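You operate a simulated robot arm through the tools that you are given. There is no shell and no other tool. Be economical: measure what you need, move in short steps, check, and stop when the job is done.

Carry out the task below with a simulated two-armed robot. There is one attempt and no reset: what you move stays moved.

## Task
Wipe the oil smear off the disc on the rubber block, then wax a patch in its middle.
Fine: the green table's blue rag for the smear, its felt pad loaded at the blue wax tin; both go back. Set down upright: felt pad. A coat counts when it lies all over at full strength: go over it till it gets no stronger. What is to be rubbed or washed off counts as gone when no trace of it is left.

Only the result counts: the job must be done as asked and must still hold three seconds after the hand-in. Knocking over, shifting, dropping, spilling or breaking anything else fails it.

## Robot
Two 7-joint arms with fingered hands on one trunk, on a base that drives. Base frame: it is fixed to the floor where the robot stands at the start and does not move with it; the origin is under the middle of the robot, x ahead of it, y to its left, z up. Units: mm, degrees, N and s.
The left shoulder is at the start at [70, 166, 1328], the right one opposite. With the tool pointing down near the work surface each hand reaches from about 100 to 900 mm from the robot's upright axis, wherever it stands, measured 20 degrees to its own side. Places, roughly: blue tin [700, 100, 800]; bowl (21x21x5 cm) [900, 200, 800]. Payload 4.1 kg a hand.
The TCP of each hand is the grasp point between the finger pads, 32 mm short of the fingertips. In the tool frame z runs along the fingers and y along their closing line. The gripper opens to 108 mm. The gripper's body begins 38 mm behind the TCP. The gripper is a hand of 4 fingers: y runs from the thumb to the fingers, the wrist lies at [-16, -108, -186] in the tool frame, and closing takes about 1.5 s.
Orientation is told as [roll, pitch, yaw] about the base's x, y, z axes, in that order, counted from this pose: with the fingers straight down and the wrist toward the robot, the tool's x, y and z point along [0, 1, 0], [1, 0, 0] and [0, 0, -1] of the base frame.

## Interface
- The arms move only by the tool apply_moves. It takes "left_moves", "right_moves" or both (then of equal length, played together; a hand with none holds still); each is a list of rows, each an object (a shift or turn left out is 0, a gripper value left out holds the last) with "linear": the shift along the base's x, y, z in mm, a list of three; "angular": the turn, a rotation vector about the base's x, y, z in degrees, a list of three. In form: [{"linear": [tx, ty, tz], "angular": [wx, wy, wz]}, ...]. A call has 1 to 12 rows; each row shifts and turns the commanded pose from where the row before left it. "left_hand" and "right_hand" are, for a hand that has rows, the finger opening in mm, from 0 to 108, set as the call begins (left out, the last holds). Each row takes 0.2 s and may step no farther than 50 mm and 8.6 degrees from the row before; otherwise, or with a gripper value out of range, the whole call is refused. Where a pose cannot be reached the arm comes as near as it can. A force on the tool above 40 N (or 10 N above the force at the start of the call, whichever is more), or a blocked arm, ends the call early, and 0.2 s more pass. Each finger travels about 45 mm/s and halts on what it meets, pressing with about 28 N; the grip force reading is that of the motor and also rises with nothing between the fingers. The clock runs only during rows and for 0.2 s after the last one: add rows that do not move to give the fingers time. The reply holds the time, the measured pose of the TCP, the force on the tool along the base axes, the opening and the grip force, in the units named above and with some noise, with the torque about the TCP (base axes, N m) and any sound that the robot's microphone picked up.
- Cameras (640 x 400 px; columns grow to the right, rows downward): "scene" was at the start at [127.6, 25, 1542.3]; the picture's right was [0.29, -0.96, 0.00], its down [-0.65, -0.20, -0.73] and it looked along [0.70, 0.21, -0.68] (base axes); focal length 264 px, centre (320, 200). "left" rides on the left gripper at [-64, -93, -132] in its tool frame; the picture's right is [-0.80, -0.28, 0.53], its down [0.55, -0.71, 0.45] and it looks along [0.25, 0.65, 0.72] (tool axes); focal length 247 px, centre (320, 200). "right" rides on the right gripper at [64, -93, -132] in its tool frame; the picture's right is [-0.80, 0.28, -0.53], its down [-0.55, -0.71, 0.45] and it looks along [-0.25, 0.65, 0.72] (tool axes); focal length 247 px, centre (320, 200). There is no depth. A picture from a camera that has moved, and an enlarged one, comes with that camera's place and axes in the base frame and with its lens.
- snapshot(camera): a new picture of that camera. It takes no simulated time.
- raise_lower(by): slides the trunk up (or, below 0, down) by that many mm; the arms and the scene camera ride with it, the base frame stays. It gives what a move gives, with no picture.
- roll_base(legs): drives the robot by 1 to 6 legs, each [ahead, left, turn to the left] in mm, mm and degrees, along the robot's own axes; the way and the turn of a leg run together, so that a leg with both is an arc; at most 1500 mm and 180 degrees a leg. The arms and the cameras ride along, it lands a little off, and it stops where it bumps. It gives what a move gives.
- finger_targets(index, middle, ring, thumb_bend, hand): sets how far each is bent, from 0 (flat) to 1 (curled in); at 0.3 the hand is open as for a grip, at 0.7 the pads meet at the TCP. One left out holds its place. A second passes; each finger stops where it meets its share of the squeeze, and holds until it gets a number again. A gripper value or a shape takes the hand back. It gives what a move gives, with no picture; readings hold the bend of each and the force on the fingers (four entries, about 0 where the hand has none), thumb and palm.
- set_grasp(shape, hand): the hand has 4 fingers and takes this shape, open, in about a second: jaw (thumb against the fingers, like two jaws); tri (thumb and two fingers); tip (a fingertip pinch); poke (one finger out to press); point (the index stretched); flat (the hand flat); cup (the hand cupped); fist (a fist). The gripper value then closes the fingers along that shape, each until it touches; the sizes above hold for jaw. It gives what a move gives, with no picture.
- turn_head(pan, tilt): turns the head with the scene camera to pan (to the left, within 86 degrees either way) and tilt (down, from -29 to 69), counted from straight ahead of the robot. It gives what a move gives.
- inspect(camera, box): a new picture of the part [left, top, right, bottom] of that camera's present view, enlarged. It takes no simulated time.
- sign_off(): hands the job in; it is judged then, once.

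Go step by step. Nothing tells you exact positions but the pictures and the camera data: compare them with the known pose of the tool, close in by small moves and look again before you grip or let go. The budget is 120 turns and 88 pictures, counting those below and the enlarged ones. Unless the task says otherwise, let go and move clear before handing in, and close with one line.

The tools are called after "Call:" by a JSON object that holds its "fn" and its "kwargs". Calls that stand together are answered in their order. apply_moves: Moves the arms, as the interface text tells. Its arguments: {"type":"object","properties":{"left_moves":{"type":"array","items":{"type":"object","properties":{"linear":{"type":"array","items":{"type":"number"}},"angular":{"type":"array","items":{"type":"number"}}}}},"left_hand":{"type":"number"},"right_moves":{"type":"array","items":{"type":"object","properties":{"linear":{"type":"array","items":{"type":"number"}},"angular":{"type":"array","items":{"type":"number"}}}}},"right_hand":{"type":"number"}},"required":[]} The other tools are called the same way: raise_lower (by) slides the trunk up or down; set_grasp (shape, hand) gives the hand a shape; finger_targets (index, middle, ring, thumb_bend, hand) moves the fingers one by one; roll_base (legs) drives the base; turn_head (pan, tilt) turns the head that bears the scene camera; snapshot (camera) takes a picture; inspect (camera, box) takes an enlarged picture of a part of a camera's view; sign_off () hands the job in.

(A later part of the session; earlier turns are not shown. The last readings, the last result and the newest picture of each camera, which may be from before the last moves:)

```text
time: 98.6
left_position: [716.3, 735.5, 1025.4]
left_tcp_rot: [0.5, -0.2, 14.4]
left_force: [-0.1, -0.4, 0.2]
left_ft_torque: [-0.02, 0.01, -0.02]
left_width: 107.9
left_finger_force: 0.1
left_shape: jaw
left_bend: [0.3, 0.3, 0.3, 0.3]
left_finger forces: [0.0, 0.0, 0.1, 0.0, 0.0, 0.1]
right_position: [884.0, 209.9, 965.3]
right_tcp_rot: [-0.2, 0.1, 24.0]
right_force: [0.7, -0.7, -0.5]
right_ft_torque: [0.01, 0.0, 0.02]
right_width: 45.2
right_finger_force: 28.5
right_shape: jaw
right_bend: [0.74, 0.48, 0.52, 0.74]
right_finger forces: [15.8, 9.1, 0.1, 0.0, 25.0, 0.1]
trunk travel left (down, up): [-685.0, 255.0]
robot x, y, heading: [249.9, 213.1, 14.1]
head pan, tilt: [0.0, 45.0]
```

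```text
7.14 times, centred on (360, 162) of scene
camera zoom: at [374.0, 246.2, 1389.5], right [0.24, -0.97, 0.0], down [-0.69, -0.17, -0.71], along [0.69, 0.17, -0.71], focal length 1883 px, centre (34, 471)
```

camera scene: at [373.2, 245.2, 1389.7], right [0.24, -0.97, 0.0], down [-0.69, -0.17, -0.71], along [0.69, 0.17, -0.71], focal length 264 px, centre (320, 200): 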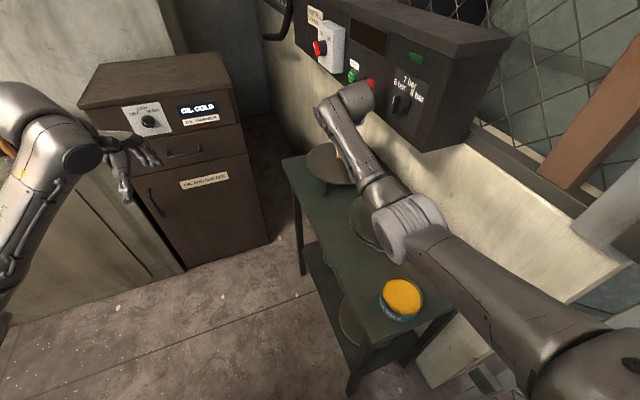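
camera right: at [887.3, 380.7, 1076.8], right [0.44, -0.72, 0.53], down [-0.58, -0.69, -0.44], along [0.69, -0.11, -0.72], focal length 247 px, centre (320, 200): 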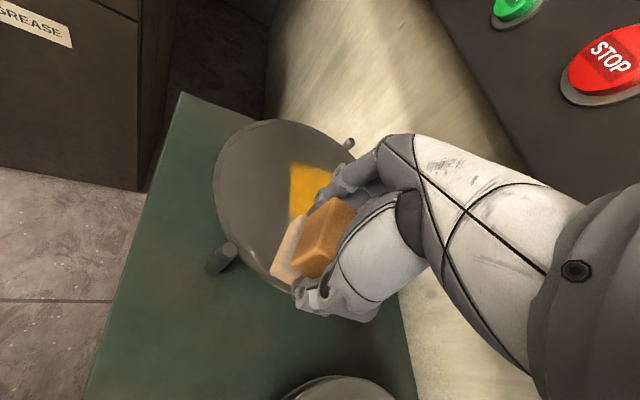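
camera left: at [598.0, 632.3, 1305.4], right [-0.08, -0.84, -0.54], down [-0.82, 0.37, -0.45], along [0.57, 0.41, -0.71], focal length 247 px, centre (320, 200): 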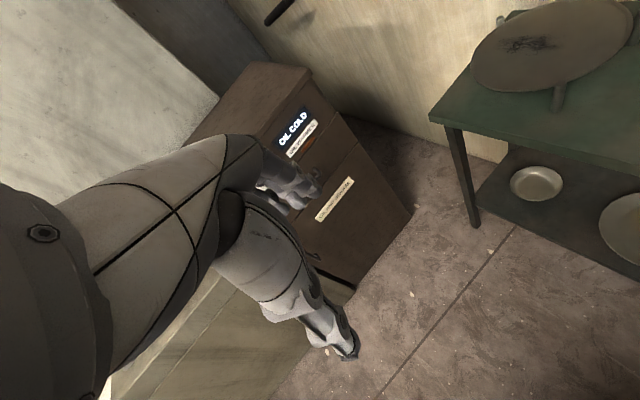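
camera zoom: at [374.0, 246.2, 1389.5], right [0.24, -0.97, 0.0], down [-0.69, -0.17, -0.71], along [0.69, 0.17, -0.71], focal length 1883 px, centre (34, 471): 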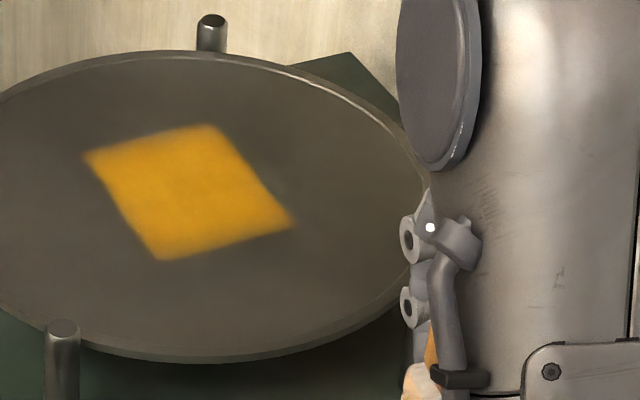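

The patch is a rectangle of about 90 x 68 mm, centred at (1101, 350) and turned 35°; only its corners look a bit weaker. I go back and rub wider lanes along its own axes to cover the corners.

Call:
{"fn": "apply_moves", "kwargs": {"right_moves": [{"linear": [20, 30, 0], "angular": [0, 0, -3]}, {"linear": [25, 40, 0], "angular": [0, 0, -4]}, {"linear": [30, 35, -10], "angular": [0, 0, -3]}, {"linear": [35, 25, -10], "angular": [0, 0, -2]}, {"linear": [40, 5, 0]}, {"linear": [40, 5, -10]}, {"linear": [27, 6, -15]}, {"linear": [0, 0, -15]}, {}]}}

Call:
{"fn": "apply_moves", "kwargs": {"right_moves": [{"linear": [0, 0, -4]}, {"linear": [0, 0, -2]}, {}]}}

```text
time: 100.6
left_position: [717.8, 735.4, 1026.1]
left_tcp_rot: [0.5, -0.1, 14.4]
left_force: [-0.4, 0.5, -0.1]
left_ft_torque: [0.01, -0.01, 0.0]
left_width: 107.8
left_finger_force: 0.0
left_shape: jaw
left_bend: [0.3, 0.3, 0.3, 0.3]
left_finger forces: [0.0, 0.0, 0.0, 0.0, 0.0, 0.1]
right_position: [1100.6, 354.6, 907.9]
right_tcp_rot: [-0.2, 0.0, 11.9]
right_force: [-0.7, -0.2, -0.5]
right_ft_torque: [0.0, -0.03, 0.0]
right_width: 45.5
right_finger_force: 27.9
right_shape: jaw
right_bend: [0.74, 0.48, 0.52, 0.74]
right_finger forces: [15.6, 9.0, 0.0, 0.0, 24.7, 0.0]
trunk travel left (down, up): [-685.0, 255.0]
robot x, y, heading: [244.4, 212.0, 14.4]
head pan, tilt: [0.0, 45.0]
```

```text
time: 101.4
left_position: [715.6, 735.2, 1025.3]
left_tcp_rot: [0.5, -0.2, 14.4]
left_force: [0.4, -0.1, 0.1]
left_ft_torque: [-0.02, -0.01, -0.01]
left_width: 107.7
left_finger_force: 0.1
left_shape: jaw
left_bend: [0.3, 0.3, 0.3, 0.3]
left_finger forces: [0.0, 0.1, 0.0, 0.0, 0.0, 0.1]
right_position: [1099.1, 354.0, 900.2]
right_tcp_rot: [-0.2, 0.1, 11.9]
right_force: [0.4, -0.3, -0.4]
right_ft_torque: [0.0, -0.01, -0.04]
right_width: 45.2
right_finger_force: 28.5
right_shape: jaw
right_bend: [0.74, 0.48, 0.52, 0.74]
right_finger forces: [15.6, 8.9, 0.1, 0.0, 24.5, 0.1]
trunk travel left (down, up): [-685.0, 255.0]
robot x, y, heading: [249.2, 212.8, 13.8]
head pan, tilt: [0.0, 45.0]
```

Call:
{"fn": "apply_moves", "kwargs": {"right_moves": [{"linear": [0, 0, -2.5]}, {"linear": [-3, -11, -1.3]}, {"linear": [-3, -11, 0]}, {"linear": [-3, -11, 0]}, {"linear": [10.2, 7.1, 0]}, {"linear": [10.2, 7.1, 0]}, {"linear": [10.2, 7.1, 0]}, {"linear": [10.2, 7.1, 0]}, {"linear": [-6.8, 9.8, 0]}, {"linear": [-10.2, -7.1, 0]}, {"linear": [-10.2, -7.1, 0]}, {"linear": [-10.2, -7.1, 0]}]}}

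Call:
{"fn": "apply_moves", "kwargs": {"right_moves": [{"linear": [-10.2, -7.1, 0]}, {"linear": [-6.8, 9.8, 0]}, {"linear": [10.2, 7.1, 0]}, {"linear": [10.2, 7.1, 0]}, {"linear": [10.2, 7.1, 0]}, {"linear": [10.2, 7.1, 0]}, {"linear": [-6.8, 9.8, 0]}, {"linear": [-10.2, -7.1, 0]}, {"linear": [-10.2, -7.1, 0]}, {"linear": [-10.2, -7.1, 0]}, {"linear": [-10.2, -7.1, 0]}, {"linear": [6.8, -9.8, 0]}]}}

Call:
{"fn": "apply_moves", "kwargs": {"right_moves": [{"linear": [6.8, -9.8, 0]}, {"linear": [6.8, -9.8, 0]}, {"linear": [10.2, 7.1, 0]}, {"linear": [10.2, 7.1, 0]}, {"linear": [10.2, 7.1, 0]}, {"linear": [10.2, 7.1, 0]}, {"linear": [-6.8, 9.8, 0]}, {"linear": [-6.8, 9.8, 0]}, {"linear": [-6.8, 9.8, 0]}, {"linear": [-10.2, -7.1, 0]}, {"linear": [-10.2, -7.1, 0]}, {}]}}

```text
time: 104.0
left_position: [715.4, 734.7, 1025.0]
left_tcp_rot: [0.5, -0.2, 14.4]
left_force: [0.6, 0.4, 0.5]
left_ft_torque: [-0.03, 0.02, -0.01]
left_width: 107.9
left_finger_force: 0.1
left_shape: jaw
left_bend: [0.3, 0.3, 0.3, 0.3]
left_finger forces: [0.0, 0.0, 0.1, 0.1, 0.0, 0.1]
right_position: [1093.3, 339.1, 897.7]
right_tcp_rot: [-0.2, 0.1, 11.9]
right_force: [0.9, 1.6, 6.1]
right_ft_torque: [0.06, -0.17, 0.02]
right_width: 45.5
right_finger_force: 28.0
right_shape: jaw
right_bend: [0.74, 0.48, 0.52, 0.74]
right_finger forces: [16.3, 10.3, 0.1, 0.0, 25.1, 0.1]
trunk travel left (down, up): [-685.0, 255.0]
robot x, y, heading: [247.2, 212.8, 14.2]
head pan, tilt: [0.0, 45.0]
```

```text
time: 106.6
left_position: [715.8, 734.7, 1026.3]
left_tcp_rot: [0.5, -0.1, 14.2]
left_force: [-0.5, 0.2, 0.3]
left_ft_torque: [0.0, 0.01, 0.0]
left_width: 107.9
left_finger_force: 0.0
left_shape: jaw
left_bend: [0.3, 0.3, 0.3, 0.3]
left_finger forces: [0.0, 0.0, 0.0, 0.1, 0.0, 0.1]
right_position: [1077.3, 340.7, 897.8]
right_tcp_rot: [-0.1, 0.1, 11.9]
right_force: [-1.4, 1.7, 7.8]
right_ft_torque: [0.1, -0.03, 0.0]
right_width: 45.6
right_finger_force: 28.0
right_shape: jaw
right_bend: [0.74, 0.48, 0.52, 0.74]
right_finger forces: [15.6, 9.8, 0.0, 0.1, 26.5, 0.0]
trunk travel left (down, up): [-685.0, 255.0]
robot x, y, heading: [249.5, 214.6, 14.3]
head pan, tilt: [0.0, 45.0]
```

```text
time: 109.2
left_position: [715.8, 735.1, 1026.1]
left_tcp_rot: [0.5, -0.1, 14.4]
left_force: [-0.9, 0.5, 1.2]
left_ft_torque: [0.03, 0.01, -0.03]
left_width: 107.8
left_finger_force: 0.0
left_shape: jaw
left_bend: [0.3, 0.3, 0.3, 0.3]
left_finger forces: [0.0, 0.0, 0.0, 0.0, 0.1, 0.0]
right_position: [1092.7, 364.8, 896.3]
right_tcp_rot: [-0.1, 0.0, 11.8]
right_force: [2.1, 1.5, 7.7]
right_ft_torque: [0.09, -0.15, 0.03]
right_width: 45.3
right_finger_force: 28.1
right_shape: jaw
right_bend: [0.74, 0.48, 0.52, 0.74]
right_finger forces: [16.9, 10.6, 0.0, 0.0, 25.0, 0.0]
trunk travel left (down, up): [-685.0, 255.0]
robot x, y, heading: [246.4, 215.4, 13.9]
head pan, tilt: [0.0, 45.0]
```

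Contact stayed light and steady. I lift off, pull aside the same way and compare the patch.

Call:
{"fn": "apply_moves", "kwargs": {"right_moves": [{"linear": [0, 0, 10]}, {"linear": [0, 0, 20]}, {"linear": [-30, -5, 20]}, {"linear": [-40, -15, 5]}, {"linear": [-40, -15, 5]}, {"linear": [-35, -25, 5], "angular": [0, 0, 2]}, {"linear": [-30, -35, 5], "angular": [0, 0, 3]}, {"linear": [-20, -35, 0], "angular": [0, 0, 4]}, {"linear": [-15, -25, 0], "angular": [0, 0, 3]}, {}]}}

Call:
{"fn": "inspect", "kwargs": {"camera": "scene", "box": [320, 134, 400, 190]}}

```text
time: 111.4
left_position: [716.7, 735.5, 1025.5]
left_tcp_rot: [0.5, 0.0, 14.4]
left_force: [0.3, -0.2, 0.5]
left_ft_torque: [0.01, 0.02, -0.02]
left_width: 107.9
left_finger_force: 0.0
left_shape: jaw
left_bend: [0.3, 0.3, 0.3, 0.3]
left_finger forces: [0.0, 0.1, 0.0, 0.1, 0.0, 0.0]
right_position: [881.5, 211.9, 967.2]
right_tcp_rot: [-0.2, 0.1, 24.0]
right_force: [0.0, 0.0, -1.2]
right_ft_torque: [-0.01, 0.01, -0.03]
right_width: 45.0
right_finger_force: 28.0
right_shape: jaw
right_bend: [0.74, 0.48, 0.52, 0.74]
right_finger forces: [15.4, 9.1, 0.1, 0.0, 24.5, 0.1]
trunk travel left (down, up): [-685.0, 255.0]
robot x, y, heading: [248.5, 211.9, 14.3]
head pan, tilt: [0.0, 45.0]
```

```text
7.14 times, centred on (360, 162) of scene
camera zoom: at [373.8, 246.1, 1389.6], right [0.24, -0.97, 0.0], down [-0.69, -0.17, -0.71], along [0.69, 0.17, -0.71], focal length 1883 px, centre (34, 471)
```

zoom: 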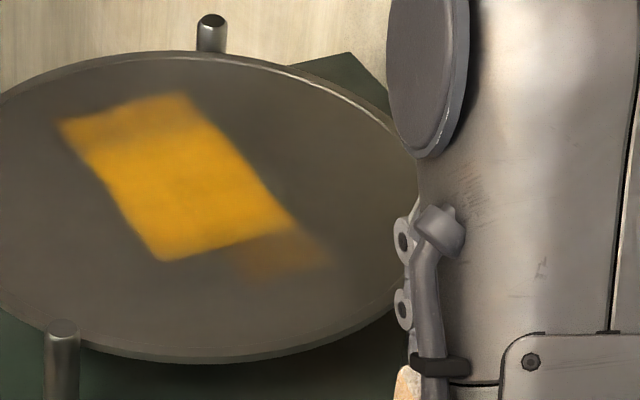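

The wax follows the pad, so the bright middle is solid, but my wider lanes left weaker fringes at both ends. I'll go over the whole area again so it lies evenly at full strength.

Call:
{"fn": "apply_moves", "kwargs": {"right_moves": [{"linear": [20, 30, 0], "angular": [0, 0, -3]}, {"linear": [25, 38, 0], "angular": [0, 0, -4]}, {"linear": [30, 35, -10], "angular": [0, 0, -3]}, {"linear": [35, 20, -10], "angular": [0, 0, -2]}, {"linear": [40, -5, 0]}, {"linear": [35, -5, -10]}, {"linear": [24, -5, -15]}, {"linear": [0, 0, -17]}, {}]}}

Call:
{"fn": "apply_moves", "kwargs": {"right_moves": [{"linear": [0, 0, -4]}, {"linear": [0, 0, -2]}, {}]}}

```text
time: 113.4
left_position: [716.2, 734.0, 1025.6]
left_tcp_rot: [0.6, -0.2, 14.4]
left_force: [-0.4, -0.5, 0.7]
left_ft_torque: [-0.01, 0.02, 0.02]
left_width: 107.8
left_finger_force: 0.1
left_shape: jaw
left_bend: [0.3, 0.3, 0.3, 0.3]
left_finger forces: [0.1, 0.0, 0.1, 0.0, 0.0, 0.0]
right_position: [1090.1, 316.7, 903.3]
right_tcp_rot: [-0.2, 0.3, 11.9]
right_force: [0.2, -0.3, -0.1]
right_ft_torque: [-0.02, 0.0, -0.02]
right_width: 45.2
right_finger_force: 28.1
right_shape: jaw
right_bend: [0.74, 0.48, 0.52, 0.74]
right_finger forces: [15.4, 9.0, 0.0, 0.1, 24.4, 0.0]
trunk travel left (down, up): [-685.0, 255.0]
robot x, y, heading: [251.9, 212.8, 14.1]
head pan, tilt: [0.0, 45.0]
```

```text
time: 114.2
left_position: [717.5, 734.5, 1025.7]
left_tcp_rot: [0.5, -0.2, 14.3]
left_force: [-0.6, -0.2, -0.4]
left_ft_torque: [-0.03, 0.01, -0.01]
left_width: 108.0
left_finger_force: 0.0
left_shape: jaw
left_bend: [0.3, 0.3, 0.3, 0.3]
left_finger forces: [0.1, 0.0, 0.0, 0.0, 0.1, 0.0]
right_position: [1091.7, 319.4, 897.9]
right_tcp_rot: [-0.2, 0.1, 11.9]
right_force: [-0.1, -0.7, 0.9]
right_ft_torque: [-0.03, -0.02, -0.01]
right_width: 45.2
right_finger_force: 27.8
right_shape: jaw
right_bend: [0.74, 0.48, 0.52, 0.74]
right_finger forces: [15.4, 9.0, 0.0, 0.0, 24.4, 0.0]
trunk travel left (down, up): [-685.0, 255.0]
robot x, y, heading: [246.3, 213.6, 14.1]
head pan, tilt: [0.0, 45.0]
```

Call:
{"fn": "apply_moves", "kwargs": {"right_moves": [{"linear": [0, 0, -2]}, {"linear": [10, 7, 0]}, {"linear": [-6.8, 9.8, 0]}, {"linear": [-10, -7, 0]}, {"linear": [6.8, -9.8, 0]}, {"linear": [10, 7, 0]}, {"linear": [-10, -7, 0]}, {"linear": [-6.8, 9.8, 0]}, {"linear": [-6.8, 9.8, 0]}, {"linear": [10, 7, 0]}, {"linear": [-10, -7, 0]}, {"linear": [13.6, -19.6, 0]}]}}

Call:
{"fn": "apply_moves", "kwargs": {"right_moves": [{"linear": [10.2, 7.1, 0]}, {"linear": [10.2, 7.1, 0]}, {"linear": [10.2, 7.1, 0]}, {"linear": [10.2, 7.1, 0]}, {"linear": [-10.2, -7.1, 0]}, {"linear": [3.4, 17, 0]}, {"linear": [-10.2, -7.1, 0]}, {"linear": [-10.2, -7.1, 0]}, {"linear": [-10.2, -7.1, 0]}, {"linear": [-6.8, 9.8, 0]}, {"linear": [10.2, 7.1, 0]}, {"linear": [10.2, 7.1, 0]}]}}

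Call:
{"fn": "apply_moves", "kwargs": {"right_moves": [{"linear": [10.2, 7.1, 0]}, {"linear": [10.2, 7.1, 0]}, {"linear": [-10.2, -7.1, 0]}, {"linear": [-6.8, 9.8, 0]}, {"linear": [10.2, 7.1, 0]}, {"linear": [-10.2, -7.1, 0]}, {"linear": [-10.2, -7.1, 0]}, {"linear": [-10.2, -7.1, 0]}, {"linear": [-10.2, -7.1, 0]}, {"linear": [13.6, -19.6, 0]}, {"linear": [10.2, 7.1, 0]}, {}]}}

Call:
{"fn": "apply_moves", "kwargs": {"right_moves": [{"linear": [0, 0, 10]}, {"linear": [0, 0, 20]}, {"linear": [-30, -5, 20]}, {"linear": [-40, -10, 5]}, {"linear": [-40, -10, 5]}, {"linear": [-35, -20, 5], "angular": [0, 0, 2]}, {"linear": [-30, -35, 5], "angular": [0, 0, 3]}, {"linear": [-20, -35, 0], "angular": [0, 0, 4]}, {"linear": [-15, -25, 0], "angular": [0, 0, 3]}, {}]}}

Call:
{"fn": "inspect", "kwargs": {"camera": "scene", "box": [300, 134, 380, 190]}}

```text
time: 116.8
left_position: [716.6, 733.9, 1026.5]
left_tcp_rot: [0.6, -0.2, 14.4]
left_force: [1.3, -0.3, -0.5]
left_ft_torque: [0.0, 0.0, 0.03]
left_width: 107.6
left_finger_force: 0.1
left_shape: jaw
left_bend: [0.3, 0.3, 0.3, 0.3]
left_finger forces: [0.0, 0.0, 0.1, 0.0, 0.0, 0.0]
right_position: [1090.6, 317.9, 897.7]
right_tcp_rot: [-0.2, -0.1, 12.0]
right_force: [-1.1, 2.5, 6.8]
right_ft_torque: [0.07, -0.03, 0.0]
right_width: 44.9
right_finger_force: 28.0
right_shape: jaw
right_bend: [0.74, 0.48, 0.52, 0.74]
right_finger forces: [15.3, 9.5, 0.1, 0.1, 26.1, 0.1]
trunk travel left (down, up): [-685.0, 255.0]
robot x, y, heading: [246.4, 216.5, 14.3]
head pan, tilt: [0.0, 45.0]
```

```text
time: 119.4
left_position: [714.2, 735.8, 1027.0]
left_tcp_rot: [0.4, -0.3, 14.4]
left_force: [0.6, -0.1, 0.0]
left_ft_torque: [0.02, 0.01, -0.01]
left_width: 107.8
left_finger_force: 0.0
left_shape: jaw
left_bend: [0.3, 0.3, 0.3, 0.3]
left_finger forces: [0.0, 0.0, 0.1, 0.1, 0.0, 0.0]
right_position: [1106.3, 358.1, 896.9]
right_tcp_rot: [-0.3, 0.0, 11.9]
right_force: [-3.2, -2.3, 8.7]
right_ft_torque: [0.01, 0.0, 0.0]
right_width: 44.9
right_finger_force: 28.0
right_shape: jaw
right_bend: [0.74, 0.48, 0.52, 0.74]
right_finger forces: [15.1, 8.9, 0.0, 0.1, 26.9, 0.0]
trunk travel left (down, up): [-685.0, 255.0]
robot x, y, heading: [247.7, 208.3, 14.0]
head pan, tilt: [0.0, 45.0]
```

```text
time: 122.0
left_position: [715.7, 734.6, 1026.9]
left_tcp_rot: [0.6, -0.2, 14.3]
left_force: [0.4, 0.3, -0.8]
left_ft_torque: [-0.01, 0.0, 0.0]
left_width: 107.7
left_finger_force: 0.0
left_shape: jaw
left_bend: [0.3, 0.3, 0.3, 0.3]
left_finger forces: [0.0, 0.1, 0.0, 0.0, 0.0, 0.0]
right_position: [1104.6, 341.5, 897.1]
right_tcp_rot: [-0.1, 0.1, 11.8]
right_force: [-0.6, -0.5, 3.8]
right_ft_torque: [0.0, -0.03, -0.06]
right_width: 45.0
right_finger_force: 27.6
right_shape: jaw
right_bend: [0.74, 0.48, 0.52, 0.74]
right_finger forces: [15.8, 9.3, 0.0, 0.0, 25.9, 0.0]
right hand out of reach, approached as far as the arm can: row 2, 6
trunk travel left (down, up): [-685.0, 255.0]
robot x, y, heading: [250.8, 213.3, 14.0]
head pan, tilt: [0.0, 45.0]
```

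```text
time: 124.2
left_position: [717.0, 735.7, 1025.8]
left_tcp_rot: [0.5, -0.2, 14.4]
left_force: [0.2, -0.5, -0.2]
left_ft_torque: [0.01, -0.01, -0.02]
left_width: 107.5
left_finger_force: 0.1
left_shape: jaw
left_bend: [0.3, 0.3, 0.3, 0.3]
left_finger forces: [0.0, 0.0, 0.0, 0.0, 0.1, 0.0]
right_position: [896.3, 203.5, 967.3]
right_tcp_rot: [-0.4, 0.2, 24.0]
right_force: [0.0, -0.3, 0.2]
right_ft_torque: [-0.04, 0.01, -0.02]
right_width: 44.6
right_finger_force: 28.1
right_shape: jaw
right_bend: [0.74, 0.48, 0.52, 0.74]
right_finger forces: [15.5, 9.0, 0.1, 0.1, 24.6, 0.0]
trunk travel left (down, up): [-685.0, 255.0]
robot x, y, heading: [246.7, 215.2, 14.2]
head pan, tilt: [0.0, 45.0]
```

```text
7.14 times, centred on (340, 162) of scene
camera zoom: at [373.8, 246.1, 1389.6], right [0.24, -0.97, 0.0], down [-0.69, -0.17, -0.71], along [0.69, 0.17, -0.71], focal length 1883 px, centre (177, 471)
```

zoom: 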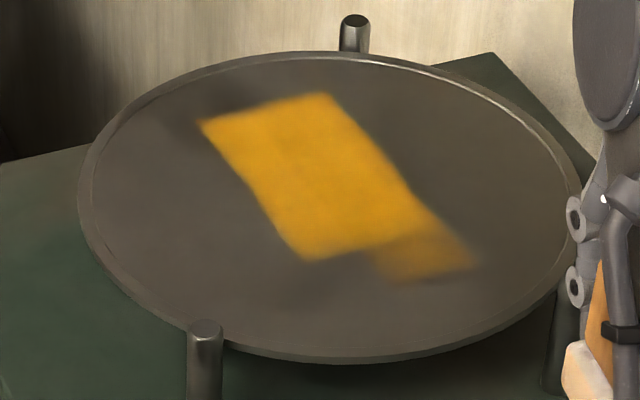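

The main area is now solid and covers the middle, with only a weaker corner on the right and modest width across. I'll do one more pass to fill that corner and widen both sides slightly, with the wrist turned a bit more away from the panel.

Call:
{"fn": "apply_moves", "kwargs": {"right_moves": [{"linear": [15, 32, 0], "angular": [0, 0, -4]}, {"linear": [20, 40, 0], "angular": [0, 0, -4]}, {"linear": [30, 37, -10], "angular": [0, 0, -4]}, {"linear": [35, 20, -10], "angular": [0, 0, -4]}, {"linear": [40, -5, 0], "angular": [0, 0, -4]}, {"linear": [35, -5, -10]}, {"linear": [22, -8, -15]}, {"linear": [0, 0, -17]}, {"linear": [0, 0, -5]}, {}]}}

Call:
{"fn": "snapshot", "kwargs": {"camera": "scene"}}

```text
time: 126.4
left_position: [716.3, 735.6, 1026.2]
left_tcp_rot: [0.5, -0.2, 14.4]
left_force: [0.6, 0.2, 0.6]
left_ft_torque: [-0.01, 0.0, 0.01]
left_width: 107.9
left_finger_force: 0.0
left_shape: jaw
left_bend: [0.3, 0.3, 0.3, 0.3]
left_finger forces: [0.0, 0.0, 0.1, 0.0, 0.1, 0.0]
right_position: [1091.3, 311.9, 898.4]
right_tcp_rot: [-0.2, 0.1, 3.9]
right_force: [0.4, -0.3, -1.7]
right_ft_torque: [0.02, 0.01, 0.04]
right_width: 44.7
right_finger_force: 27.8
right_shape: jaw
right_bend: [0.74, 0.48, 0.52, 0.74]
right_finger forces: [15.3, 8.9, 0.1, 0.1, 24.1, 0.1]
trunk travel left (down, up): [-685.0, 255.0]
robot x, y, heading: [247.8, 214.2, 14.1]
head pan, tilt: [0.0, 45.0]
```

```text
20 pictures are left
camera scene: at [373.7, 245.5, 1389.6], right [0.24, -0.97, 0.0], down [-0.69, -0.17, -0.71], along [0.69, 0.17, -0.71], focal length 264 px, centre (320, 200)
```

scene: 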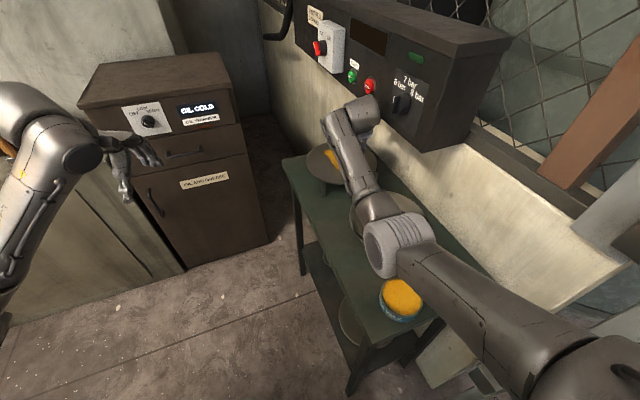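

Call:
{"fn": "apply_moves", "kwargs": {"right_moves": [{"linear": [0, 0, -3]}, {"linear": [9, 6, 0]}, {"linear": [9, 6, 0]}, {"linear": [-5, 7.5, 0]}, {"linear": [-9, -6, 0]}, {"linear": [-9, -6, 0]}, {"linear": [5, -7.5, 0]}, {"linear": [9, 6, 0]}, {"linear": [9, 6, 0]}, {"linear": [-9, -6, 0]}, {"linear": [-9, -6, 0]}, {"linear": [-5, 7.5, 0]}]}}

Call:
{"fn": "apply_moves", "kwargs": {"right_moves": [{"linear": [-5, 7.5, 0]}, {"linear": [9, 6, 0]}, {"linear": [-9, -6, 0]}, {"linear": [-6, 8.5, 0]}, {"linear": [-6, 8.5, 0]}, {"linear": [-6, 8.5, 0]}, {"linear": [-6, 8.5, 0]}, {"linear": [9, 6, 0]}, {"linear": [9, 6, 0]}, {"linear": [9, 6, 0]}, {"linear": [9, 6, 0]}, {"linear": [-4, 6, 0]}]}}

Call:
{"fn": "apply_moves", "kwargs": {"right_moves": [{"linear": [-9, -6, 0]}, {"linear": [-9, -6, 0]}, {"linear": [-9, -6, 0]}, {"linear": [-9, -6, 0]}, {"linear": [4, -6, 0]}, {"linear": [9, 6, 0]}, {"linear": [9, 6, 0]}, {"linear": [9, 6, 0]}, {"linear": [-4, 6, 0]}, {"linear": [-9, -6, 0]}, {"linear": [-9, -6, 0]}, {}]}}

Call:
{"fn": "apply_moves", "kwargs": {"right_moves": [{"linear": [0, 0, 10]}, {"linear": [0, 0, 20]}, {"linear": [-30, -5, 20], "angular": [0, 0, 3]}, {"linear": [-40, -18, 5], "angular": [0, 0, 3]}, {"linear": [-35, -25, 5], "angular": [0, 0, 2]}, {"linear": [-30, -35, 5], "angular": [0, 0, 2]}, {"linear": [-20, -40, 5], "angular": [0, 0, 3]}, {"linear": [-10, -40, 0], "angular": [0, 0, 4]}, {"linear": [-10, -20, 0], "angular": [0, 0, 3]}, {}]}}

Call:
{"fn": "inspect", "kwargs": {"camera": "scene", "box": [300, 134, 380, 190]}}

```text
time: 129.0
left_position: [716.6, 733.7, 1026.5]
left_tcp_rot: [0.5, -0.2, 14.3]
left_force: [-0.2, -0.1, 0.0]
left_ft_torque: [-0.02, 0.0, -0.02]
left_width: 107.9
left_finger_force: 0.0
left_shape: jaw
left_bend: [0.3, 0.3, 0.3, 0.3]
left_finger forces: [0.0, 0.1, 0.1, 0.1, 0.0, 0.1]
right_position: [1086.1, 321.4, 897.8]
right_tcp_rot: [-0.3, 0.1, 3.9]
right_force: [1.2, -1.5, 3.6]
right_ft_torque: [0.01, -0.1, -0.03]
right_width: 44.9
right_finger_force: 27.9
right_shape: jaw
right_bend: [0.74, 0.48, 0.52, 0.74]
right_finger forces: [15.9, 9.5, 0.0, 0.0, 24.7, 0.1]
trunk travel left (down, up): [-685.0, 255.0]
robot x, y, heading: [250.2, 209.7, 14.1]
head pan, tilt: [0.0, 45.0]
```

```text
time: 131.6
left_position: [714.3, 735.1, 1027.1]
left_tcp_rot: [0.5, -0.1, 14.3]
left_force: [0.1, -0.2, 1.2]
left_ft_torque: [0.02, 0.0, 0.03]
left_width: 108.0
left_finger_force: 0.1
left_shape: jaw
left_bend: [0.3, 0.3, 0.3, 0.3]
left_finger forces: [0.0, 0.0, 0.1, 0.0, 0.0, 0.0]
right_position: [1089.1, 392.7, 898.1]
right_tcp_rot: [-0.3, -0.1, 4.0]
right_force: [1.3, -2.1, 6.4]
right_ft_torque: [-0.09, -0.11, -0.02]
right_width: 44.7
right_finger_force: 27.6
right_shape: jaw
right_bend: [0.74, 0.48, 0.52, 0.74]
right_finger forces: [16.0, 9.6, 0.0, 0.0, 24.9, 0.0]
trunk travel left (down, up): [-685.0, 255.0]
robot x, y, heading: [247.9, 210.7, 14.1]
head pan, tilt: [0.0, 45.0]
```

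```text
time: 134.2
left_position: [716.6, 734.4, 1027.0]
left_tcp_rot: [0.5, -0.3, 14.3]
left_force: [-0.1, 0.6, 0.4]
left_ft_torque: [-0.02, -0.02, 0.04]
left_width: 107.7
left_finger_force: 0.0
left_shape: jaw
left_bend: [0.3, 0.3, 0.3, 0.3]
left_finger forces: [0.0, 0.0, 0.0, 0.0, 0.0, 0.0]
right_position: [1063.2, 374.9, 897.2]
right_tcp_rot: [-0.4, 0.0, 3.9]
right_force: [0.0, -0.1, 2.0]
right_ft_torque: [0.03, -0.08, 0.03]
right_width: 44.6
right_finger_force: 27.9
right_shape: jaw
right_bend: [0.74, 0.48, 0.52, 0.74]
right_finger forces: [15.8, 9.4, 0.0, 0.0, 25.0, 0.0]
trunk travel left (down, up): [-685.0, 255.0]
robot x, y, heading: [245.7, 211.6, 14.1]
head pan, tilt: [0.0, 45.0]
```

```text
time: 136.4
left_position: [716.7, 735.4, 1025.7]
left_tcp_rot: [0.5, -0.2, 14.4]
left_force: [-1.0, -0.2, 1.7]
left_ft_torque: [0.02, 0.03, -0.01]
left_width: 107.5
left_finger_force: 0.2
left_shape: jaw
left_bend: [0.3, 0.3, 0.3, 0.3]
left_finger forces: [0.0, 0.0, 0.1, 0.0, 0.0, 0.1]
right_position: [886.8, 193.9, 966.8]
right_tcp_rot: [-0.2, 0.1, 24.0]
right_force: [-0.1, 0.3, -0.2]
right_ft_torque: [0.03, -0.06, 0.03]
right_width: 44.5
right_finger_force: 28.0
right_shape: jaw
right_bend: [0.74, 0.48, 0.52, 0.74]
right_finger forces: [15.4, 9.1, 0.0, 0.0, 24.4, 0.1]
trunk travel left (down, up): [-685.0, 255.0]
robot x, y, heading: [245.2, 213.7, 14.1]
head pan, tilt: [0.0, 45.0]
```

```text
7.14 times, centred on (340, 162) of scene
camera zoom: at [373.7, 246.0, 1389.6], right [0.24, -0.97, 0.0], down [-0.69, -0.17, -0.71], along [0.69, 0.17, -0.71], focal length 1883 px, centre (177, 471)
```

zoom: 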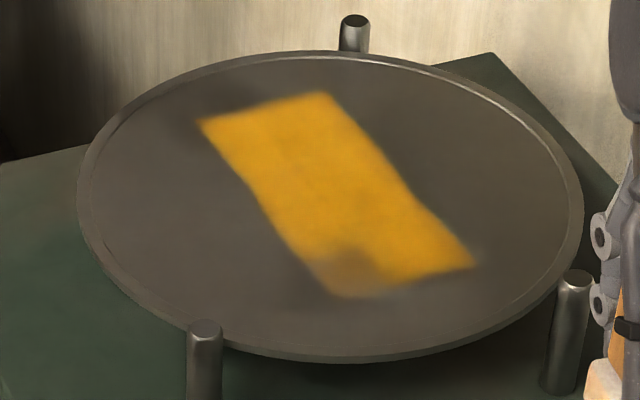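

Now it's clear: the wax is confined to a rectangle, and the whole of it is full except its near-left end at about (1040, 330). I rub that corner.

Call:
{"fn": "apply_moves", "kwargs": {"right_moves": [{"linear": [15, 35, 0], "angular": [0, 0, -3]}, {"linear": [20, 40, 0], "angular": [0, 0, -3]}, {"linear": [30, 38, -5], "angular": [0, 0, -3]}, {"linear": [35, 20, -10], "angular": [0, 0, -3]}, {"linear": [35, 5, -12]}, {"linear": [31, 0, -15]}, {"linear": [0, 0, -18]}, {"linear": [0, 0, -7]}, {"linear": [0, 0, -4]}, {}]}}

Call:
{"fn": "apply_moves", "kwargs": {"right_moves": [{"linear": [-8, -6, 0]}, {"linear": [-8, -6, 0]}, {"linear": [-5, 7, 0]}, {"linear": [8, 6, 0]}, {"linear": [8, 6, 0]}, {"linear": [-5, 7, 0]}, {"linear": [-8, -6, 0]}, {"linear": [-8, -6, 0]}, {"linear": [6, -8, 0]}, {"linear": [8, -10, 0]}, {"linear": [8, 6, 0]}, {"linear": [-8, -6, 0]}]}}

Call:
{"fn": "apply_moves", "kwargs": {"right_moves": [{"linear": [-5, 7, 0]}, {"linear": [8, 6, 0]}, {"linear": [8, 6, 0]}, {"linear": [-5, 7, 0]}, {"linear": [-8, -6, 0]}, {"linear": [-8, -6, 0]}, {"linear": [-5, 7, 0]}, {"linear": [8, 6, 0]}, {"linear": [8, 6, 0]}, {"linear": [8, 6, 0]}, {"linear": [-8, -6, 0]}, {"linear": [-8, -6, 0]}]}}

Call:
{"fn": "apply_moves", "kwargs": {"right_moves": [{"linear": [0, 0, 10]}, {"linear": [0, 0, 20]}, {"linear": [-20, -5, 20], "angular": [0, 0, 2]}, {"linear": [-35, -20, 10], "angular": [0, 0, 2]}, {"linear": [-35, -25, 5], "angular": [0, 0, 2]}, {"linear": [-30, -35, 5], "angular": [0, 0, 2]}, {"linear": [-20, -35, 0], "angular": [0, 0, 2]}, {"linear": [-10, -25, 0], "angular": [0, 0, 2]}, {}]}}

Call:
{"fn": "inspect", "kwargs": {"camera": "scene", "box": [300, 134, 380, 190]}}

```text
time: 138.6
left_position: [715.6, 735.8, 1025.4]
left_tcp_rot: [0.5, -0.2, 14.3]
left_force: [0.6, 0.0, -0.6]
left_ft_torque: [0.03, 0.0, -0.01]
left_width: 107.9
left_finger_force: 0.1
left_shape: jaw
left_bend: [0.3, 0.3, 0.3, 0.3]
left_finger forces: [0.1, 0.0, 0.0, 0.0, 0.0, 0.0]
right_position: [1054.8, 329.9, 897.2]
right_tcp_rot: [-0.2, 0.0, 11.9]
right_force: [-0.5, 1.2, 4.2]
right_ft_torque: [0.03, -0.09, 0.01]
right_width: 44.6
right_finger_force: 28.4
right_shape: jaw
right_bend: [0.74, 0.48, 0.52, 0.74]
right_finger forces: [15.5, 9.1, 0.0, 0.1, 24.4, 0.0]
trunk travel left (down, up): [-685.0, 255.0]
robot x, y, heading: [246.5, 213.2, 14.2]
head pan, tilt: [0.0, 45.0]
```

```text
time: 141.2
left_position: [715.5, 735.1, 1025.7]
left_tcp_rot: [0.4, -0.2, 14.4]
left_force: [0.0, 0.3, -0.6]
left_ft_torque: [-0.01, -0.01, 0.01]
left_width: 107.9
left_finger_force: 0.1
left_shape: jaw
left_bend: [0.3, 0.3, 0.3, 0.3]
left_finger forces: [0.1, 0.1, 0.1, 0.0, 0.0, 0.0]
right_position: [1041.2, 314.2, 895.8]
right_tcp_rot: [-0.3, 0.0, 11.9]
right_force: [1.2, 1.0, 7.3]
right_ft_torque: [0.06, -0.16, -0.01]
right_width: 44.8
right_finger_force: 28.1
right_shape: jaw
right_bend: [0.74, 0.48, 0.52, 0.74]
right_finger forces: [16.5, 10.4, 0.0, 0.1, 24.5, 0.1]
trunk travel left (down, up): [-685.0, 255.0]
robot x, y, heading: [248.0, 214.9, 14.4]
head pan, tilt: [0.0, 45.0]
```

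```text
time: 143.8
left_position: [716.3, 733.9, 1026.1]
left_tcp_rot: [0.6, -0.2, 14.5]
left_force: [-0.5, -0.2, -0.1]
left_ft_torque: [0.0, 0.0, -0.03]
left_width: 107.9
left_finger_force: 0.1
left_shape: jaw
left_bend: [0.3, 0.3, 0.3, 0.3]
left_finger forces: [0.1, 0.1, 0.1, 0.0, 0.0, 0.0]
right_position: [1033.9, 340.5, 896.7]
right_tcp_rot: [-0.2, -0.1, 11.9]
right_force: [1.7, 0.5, 7.6]
right_ft_torque: [0.06, -0.11, 0.02]
right_width: 44.5
right_finger_force: 28.5
right_shape: jaw
right_bend: [0.74, 0.48, 0.52, 0.74]
right_finger forces: [15.9, 9.8, 0.0, 0.0, 25.1, 0.0]
trunk travel left (down, up): [-685.0, 255.0]
robot x, y, heading: [252.7, 209.3, 14.2]
head pan, tilt: [0.0, 45.0]
```

```text
time: 145.8
left_position: [716.0, 734.6, 1025.1]
left_tcp_rot: [0.5, -0.2, 14.4]
left_force: [1.0, 0.0, 0.1]
left_ft_torque: [-0.02, 0.01, 0.01]
left_width: 107.8
left_finger_force: 0.0
left_shape: jaw
left_bend: [0.3, 0.3, 0.3, 0.3]
left_finger forces: [0.0, 0.0, 0.0, 0.1, 0.1, 0.0]
right_position: [882.3, 195.6, 967.0]
right_tcp_rot: [-0.3, 0.2, 24.0]
right_force: [0.1, -0.2, -0.8]
right_ft_torque: [0.02, 0.02, -0.01]
right_width: 44.1
right_finger_force: 27.4
right_shape: jaw
right_bend: [0.74, 0.48, 0.52, 0.74]
right_finger forces: [15.3, 9.2, 0.0, 0.1, 24.4, 0.0]
trunk travel left (down, up): [-685.0, 255.0]
robot x, y, heading: [247.8, 213.7, 14.3]
head pan, tilt: [0.0, 45.0]
```

```text
7.14 times, centred on (340, 162) of scene
camera zoom: at [373.6, 246.1, 1389.6], right [0.24, -0.97, 0.0], down [-0.69, -0.17, -0.71], along [0.69, 0.17, -0.71], focal length 1883 px, centre (177, 471)
```

zoom: 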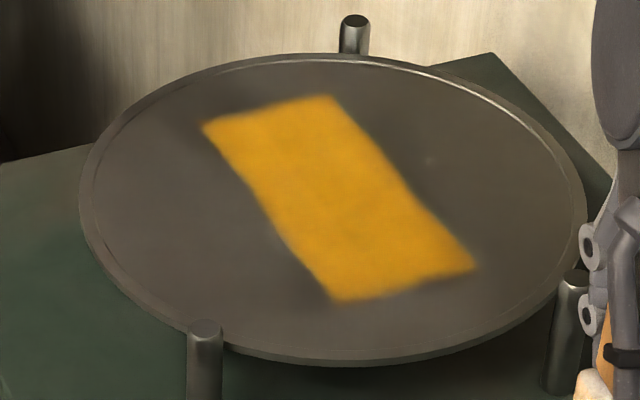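

The rectangle is fully filled now. One closer look for strength differences.

Call:
{"fn": "inspect", "kwargs": {"camera": "scene", "box": [321, 144, 365, 178]}}

```text
11.76 times, centred on (343, 161) of scene
camera zoom: at [373.6, 246.1, 1389.6], right [0.24, -0.97, 0.0], down [-0.69, -0.17, -0.71], along [0.69, 0.17, -0.71], focal length 3101 px, centre (49, 659)
```

zoom: 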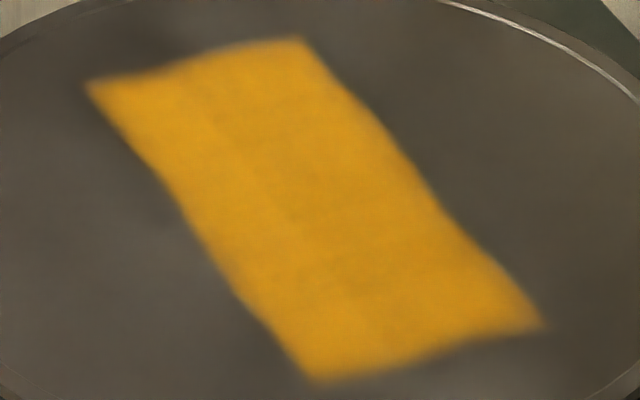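

It looks even, perhaps marginally weaker along the right edge and far end. I give those one more pass to be sure.

Call:
{"fn": "apply_moves", "kwargs": {"right_moves": [{"linear": [20, 35, 0], "angular": [0, 0, -3]}, {"linear": [25, 40, 0], "angular": [0, 0, -4]}, {"linear": [30, 36, -5], "angular": [0, 0, -4]}, {"linear": [35, 20, -10], "angular": [0, 0, -3]}, {"linear": [35, -4, -12], "angular": [0, 0, -3]}, {"linear": [35, -5, -15]}, {"linear": [15, -8, -15]}, {"linear": [0, 0, -9]}, {"linear": [0, 0, -4]}, {}]}}

Call:
{"fn": "apply_moves", "kwargs": {"right_moves": [{"linear": [-8, -5.5, 0]}, {"linear": [-8, -5.5, 0]}, {"linear": [-8, -5.5, 0]}, {"linear": [10, 7, 0]}, {"linear": [10, 7, 0]}, {"linear": [10, 7, 0]}, {"linear": [10, 7, 0]}, {"linear": [10, 7, 0]}, {"linear": [7, 5, 0]}, {"linear": [-6, 9, 0]}, {"linear": [-10, -7, 0]}, {"linear": [-10, -7, 0]}]}}

Call:
{"fn": "apply_moves", "kwargs": {"right_moves": [{"linear": [-10, -7, 0]}, {"linear": [-10, -7, 0]}, {"linear": [-10, -7, 0]}, {"linear": [-10, -7, 0]}, {"linear": [-6, 9, 0]}, {"linear": [10, 7, 0]}, {"linear": [10, 7, 0]}, {"linear": [10, 7, 0]}, {"linear": [10, 7, 0]}, {"linear": [10, 7, 0]}, {"linear": [7, 5, 0]}, {"linear": [-6, 9, 0]}]}}

Call:
{"fn": "apply_moves", "kwargs": {"right_moves": [{"linear": [-6, 9, 0]}, {"linear": [-10, -7, 0]}, {"linear": [-10, -7, 0]}, {"linear": [10, 7, 0]}, {"linear": [10, 7, 0]}, {"linear": [-10, -7, 0]}, {"linear": [-10, -7, 0]}, {"linear": [-10, -7, 0]}, {"linear": [-10, -7, 0]}, {"linear": [-10, -7, 0]}, {"linear": [-10, -7, 0]}, {}]}}

```text
time: 148.0
left_position: [716.1, 734.4, 1027.5]
left_tcp_rot: [0.6, -0.1, 14.3]
left_force: [-0.8, 0.3, 0.2]
left_ft_torque: [-0.02, -0.01, 0.02]
left_width: 107.9
left_finger_force: 0.1
left_shape: jaw
left_bend: [0.3, 0.3, 0.3, 0.3]
left_finger forces: [0.0, 0.0, 0.1, 0.1, 0.0, 0.0]
right_position: [1079.8, 309.8, 896.8]
right_tcp_rot: [-0.2, 0.0, 6.9]
right_force: [0.9, -0.2, 4.9]
right_ft_torque: [-0.01, -0.08, -0.02]
right_width: 44.6
right_finger_force: 28.0
right_shape: jaw
right_bend: [0.74, 0.48, 0.52, 0.74]
right_finger forces: [15.8, 9.4, 0.0, 0.1, 24.1, 0.0]
trunk travel left (down, up): [-685.0, 255.0]
robot x, y, heading: [246.1, 213.5, 13.7]
head pan, tilt: [0.0, 45.0]
```

```text
time: 150.6
left_position: [714.5, 734.0, 1026.5]
left_tcp_rot: [0.4, -0.2, 14.4]
left_force: [0.3, -0.7, 0.2]
left_ft_torque: [-0.02, -0.01, 0.03]
left_width: 107.7
left_finger_force: 0.0
left_shape: jaw
left_bend: [0.3, 0.3, 0.3, 0.3]
left_finger forces: [0.0, 0.0, 0.0, 0.0, 0.0, 0.0]
right_position: [1085.9, 328.6, 896.2]
right_tcp_rot: [-0.2, -0.1, 7.0]
right_force: [2.0, 1.6, 7.0]
right_ft_torque: [0.07, -0.11, 0.04]
right_width: 44.4
right_finger_force: 27.9
right_shape: jaw
right_bend: [0.74, 0.48, 0.52, 0.74]
right_finger forces: [16.0, 9.9, 0.0, 0.1, 24.3, 0.0]
trunk travel left (down, up): [-685.0, 255.0]
robot x, y, heading: [244.8, 210.6, 14.2]
head pan, tilt: [0.0, 45.0]
```

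```text
time: 153.2
left_position: [715.1, 734.1, 1026.4]
left_tcp_rot: [0.5, -0.2, 14.3]
left_force: [-0.3, 1.3, 0.1]
left_ft_torque: [0.02, 0.01, 0.01]
left_width: 107.7
left_finger_force: 0.1
left_shape: jaw
left_bend: [0.3, 0.3, 0.3, 0.3]
left_finger forces: [0.0, 0.0, 0.0, 0.0, 0.0, 0.0]
right_position: [1093.1, 357.8, 896.4]
right_tcp_rot: [-0.2, 0.0, 6.9]
right_force: [2.2, -1.8, 7.5]
right_ft_torque: [-0.07, -0.1, -0.03]
right_width: 44.5
right_finger_force: 28.5
right_shape: jaw
right_bend: [0.74, 0.48, 0.52, 0.74]
right_finger forces: [16.2, 10.2, 0.1, 0.1, 25.3, 0.0]
trunk travel left (down, up): [-685.0, 255.0]
robot x, y, heading: [245.0, 212.7, 13.9]
head pan, tilt: [0.0, 45.0]
```

```text
time: 155.8
left_position: [716.6, 734.8, 1026.1]
left_tcp_rot: [0.4, -0.2, 14.4]
left_force: [-0.5, 0.3, 0.6]
left_ft_torque: [0.02, -0.02, -0.08]
left_width: 107.6
left_finger_force: 0.1
left_shape: jaw
left_bend: [0.3, 0.3, 0.3, 0.3]
left_finger forces: [0.0, 0.0, 0.1, 0.0, 0.0, 0.1]
right_position: [1024.8, 324.8, 895.4]
right_tcp_rot: [-0.3, 0.1, 6.8]
right_force: [0.7, 0.5, 3.5]
right_ft_torque: [0.04, -0.07, -0.01]
right_width: 44.5
right_finger_force: 27.9
right_shape: jaw
right_bend: [0.74, 0.48, 0.52, 0.74]
right_finger forces: [15.9, 8.9, 0.1, 0.0, 24.8, 0.0]
trunk travel left (down, up): [-685.0, 255.0]
robot x, y, heading: [247.1, 212.1, 14.2]
head pan, tilt: [0.0, 45.0]
```

Call:
{"fn": "apply_moves", "kwargs": {"right_moves": [{"linear": [14, 7, 0]}, {"linear": [14, 7, 0]}, {"linear": [14, 7, 0]}, {"linear": [14, 7, 0]}, {"linear": [14, 5, 0]}, {"linear": [14, 3, 0]}, {"linear": [10, 3, 0]}, {"linear": [8, 3, 0]}, {"linear": [-6, 9, 0]}, {"linear": [-6, 9, 0]}, {"linear": [-10, -7, 0]}, {"linear": [10, -10, 0]}]}}

Call:
{"fn": "apply_moves", "kwargs": {"right_moves": [{"linear": [6, -8, 0]}, {"linear": [-10, -7, 0]}, {"linear": [10, 7, 0]}, {"linear": [-6, 9, 0]}, {"linear": [-12, -3, 0]}, {"linear": [0, 0, 10]}, {"linear": [0, 0, 25]}, {"linear": [-30, -8, 20], "angular": [0, 0, 3]}, {"linear": [-40, -15, 5], "angular": [0, 0, 3]}, {"linear": [-40, -20, 5], "angular": [0, 0, 3]}, {"linear": [-35, -30, 5], "angular": [0, 0, 3]}]}}

Call:
{"fn": "apply_moves", "kwargs": {"right_moves": [{"linear": [-25, -35, 0], "angular": [0, 0, 3]}, {"linear": [-15, -35, 0], "angular": [0, 0, 2]}, {"linear": [-10, -25, 0]}, {}]}}

Call:
{"fn": "inspect", "kwargs": {"camera": "scene", "box": [321, 144, 365, 178]}}

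```text
time: 158.4
left_position: [716.0, 734.0, 1026.9]
left_tcp_rot: [0.6, -0.2, 14.4]
left_force: [-0.5, -0.4, -0.1]
left_ft_torque: [0.0, 0.05, 0.0]
left_width: 107.7
left_finger_force: 0.0
left_shape: jaw
left_bend: [0.3, 0.3, 0.3, 0.3]
left_finger forces: [0.0, 0.1, 0.0, 0.0, 0.0, 0.0]
right_position: [1125.2, 373.6, 895.6]
right_tcp_rot: [-0.2, 0.0, 7.1]
right_force: [1.3, -0.1, 3.8]
right_ft_torque: [-0.01, -0.08, -0.02]
right_width: 44.4
right_finger_force: 27.9
right_shape: jaw
right_bend: [0.74, 0.48, 0.52, 0.74]
right_finger forces: [16.2, 8.1, 0.1, 0.0, 23.5, 0.0]
right hand out of reach, approached as far as the arm can: row 11
trunk travel left (down, up): [-685.0, 255.0]
robot x, y, heading: [251.2, 216.1, 14.0]
head pan, tilt: [0.0, 45.0]
```

```text
time: 160.8
left_position: [715.0, 733.5, 1025.7]
left_tcp_rot: [0.7, -0.1, 14.4]
left_force: [0.1, 0.3, 0.6]
left_ft_torque: [0.04, -0.02, -0.02]
left_width: 107.7
left_finger_force: 0.0
left_shape: jaw
left_bend: [0.3, 0.3, 0.3, 0.3]
left_finger forces: [0.0, 0.0, 0.0, 0.0, 0.0, 0.0]
right_position: [968.5, 299.6, 964.6]
right_tcp_rot: [-0.2, 0.2, 18.9]
right_force: [0.2, -0.3, 0.1]
right_ft_torque: [0.01, -0.03, 0.03]
right_width: 42.2
right_finger_force: 28.5
right_shape: jaw
right_bend: [0.74, 0.52, 0.52, 0.75]
right_finger forces: [17.8, 5.7, 0.0, 0.0, 22.1, 0.1]
right hand out of reach, approached as far as the arm can: row 5
trunk travel left (down, up): [-685.0, 255.0]
robot x, y, heading: [250.8, 213.6, 14.0]
head pan, tilt: [0.0, 45.0]
```

```text
time: 161.8
left_position: [716.3, 733.5, 1026.0]
left_tcp_rot: [0.5, -0.2, 14.3]
left_force: [0.0, -0.1, -0.6]
left_ft_torque: [0.02, -0.02, 0.0]
left_width: 107.6
left_finger_force: 0.0
left_shape: jaw
left_bend: [0.3, 0.3, 0.3, 0.3]
left_finger forces: [0.0, 0.1, 0.0, 0.1, 0.0, 0.1]
right_position: [920.1, 206.1, 966.8]
right_tcp_rot: [-0.2, 0.2, 23.9]
right_force: [0.1, 0.4, 0.1]
right_ft_torque: [0.0, 0.01, -0.04]
right_width: 42.2
right_finger_force: 28.1
right_shape: jaw
right_bend: [0.74, 0.52, 0.52, 0.75]
right_finger forces: [18.1, 5.6, 0.1, 0.0, 22.0, 0.1]
trunk travel left (down, up): [-685.0, 255.0]
robot x, y, heading: [249.8, 211.4, 13.8]
head pan, tilt: [0.0, 45.0]
```

```text
11.76 times, centred on (343, 161) of scene
camera zoom: at [373.6, 245.7, 1389.6], right [0.24, -0.97, 0.0], down [-0.69, -0.17, -0.71], along [0.69, 0.17, -0.71], focal length 3101 px, centre (49, 659)
```

zoom: 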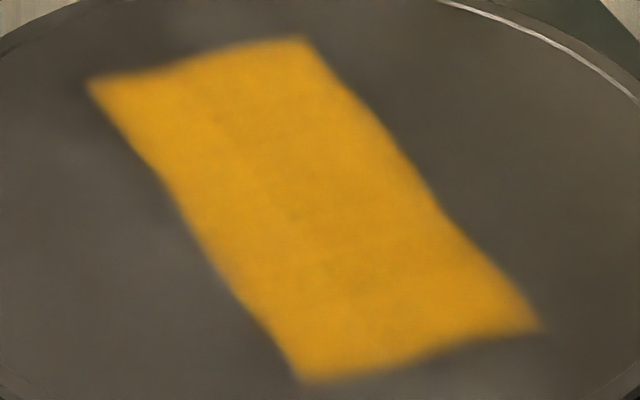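

No further change: the coat is even at full strength. The grip on the pad shifted slightly to 42 mm, so I check it, then return the pad with the trunk up and the base back.

Call:
{"fn": "apply_moves", "kwargs": {"right_moves": [{"linear": [-25, 20, 0], "angular": [0, 0, -2]}, {"linear": [-30, 20, 0], "angular": [0, 0, -2]}, {"linear": [-25, 15, 0]}, {}]}}

Call:
{"fn": "raise_lower", "kwargs": {"by": 150}}

Call:
{"fn": "roll_base", "kwargs": {"legs": [[-50, 0, 0]]}}

Call:
{"fn": "inspect", "kwargs": {"camera": "right", "box": [230, 170, 380, 320]}}

```text
time: 162.8
left_position: [716.0, 733.7, 1024.8]
left_tcp_rot: [0.5, 0.0, 14.4]
left_force: [0.1, 0.9, -0.1]
left_ft_torque: [0.03, -0.01, 0.0]
left_width: 107.9
left_finger_force: 0.1
left_shape: jaw
left_bend: [0.3, 0.3, 0.3, 0.3]
left_finger forces: [0.0, 0.0, 0.0, 0.0, 0.0, 0.0]
right_position: [838.5, 259.9, 962.3]
right_tcp_rot: [-0.2, 0.1, 19.9]
right_force: [-0.4, -0.6, 0.4]
right_ft_torque: [0.02, -0.01, 0.0]
right_width: 42.1
right_finger_force: 28.0
right_shape: jaw
right_bend: [0.74, 0.52, 0.52, 0.75]
right_finger forces: [18.0, 5.5, 0.0, 0.1, 21.9, 0.0]
trunk travel left (down, up): [-685.0, 255.0]
robot x, y, heading: [247.1, 217.5, 13.9]
head pan, tilt: [0.0, 45.0]
```

```text
time: 164.5
left_position: [716.5, 734.7, 1175.9]
left_tcp_rot: [0.5, -0.2, 14.5]
left_force: [0.6, -0.2, -0.1]
left_ft_torque: [0.0, -0.03, 0.02]
left_width: 107.7
left_finger_force: 0.0
left_shape: jaw
left_bend: [0.3, 0.3, 0.3, 0.3]
left_finger forces: [0.1, 0.1, 0.1, 0.1, 0.1, 0.0]
right_position: [837.6, 261.2, 1113.1]
right_tcp_rot: [-0.1, 0.2, 19.9]
right_force: [-1.1, -0.5, -0.6]
right_ft_torque: [0.0, -0.01, 0.01]
right_width: 42.4
right_finger_force: 28.9
right_shape: jaw
right_bend: [0.74, 0.52, 0.52, 0.75]
right_finger forces: [18.1, 5.5, 0.1, 0.0, 21.9, 0.0]
trunk travel left (down, up): [-835.0, 105.0]
robot x, y, heading: [248.9, 211.8, 14.0]
head pan, tilt: [0.0, 45.0]
```

```text
time: 165.5
left_position: [671.8, 722.1, 1173.1]
left_tcp_rot: [0.4, 0.0, 14.3]
left_force: [0.5, 0.0, 0.0]
left_ft_torque: [0.01, 0.04, -0.01]
left_width: 107.6
left_finger_force: 0.0
left_shape: jaw
left_bend: [0.3, 0.3, 0.3, 0.3]
left_finger forces: [0.0, 0.0, 0.0, 0.0, 0.0, 0.1]
right_position: [792.6, 248.3, 1111.4]
right_tcp_rot: [-0.1, 0.3, 19.9]
right_force: [0.0, -0.1, -1.4]
right_ft_torque: [-0.02, 0.02, 0.02]
right_width: 42.2
right_finger_force: 27.6
right_shape: jaw
right_bend: [0.74, 0.52, 0.52, 0.75]
right_finger forces: [18.1, 5.5, 0.0, 0.0, 22.0, 0.1]
trunk travel left (down, up): [-835.0, 105.0]
robot x, y, heading: [199.5, 203.2, 14.2]
head pan, tilt: [0.0, 45.0]
```

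```text
2.67 times, centred on (305, 245) of right
camera zoom: at [683.8, 278.9, 1243.2], right [0.54, -0.65, 0.53], down [-0.48, -0.76, -0.44], along [0.69, -0.02, -0.72], focal length 659 px, centre (360, 80)
```

zoom: 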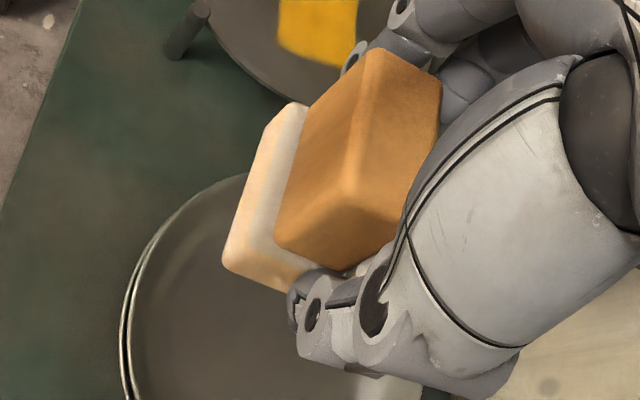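

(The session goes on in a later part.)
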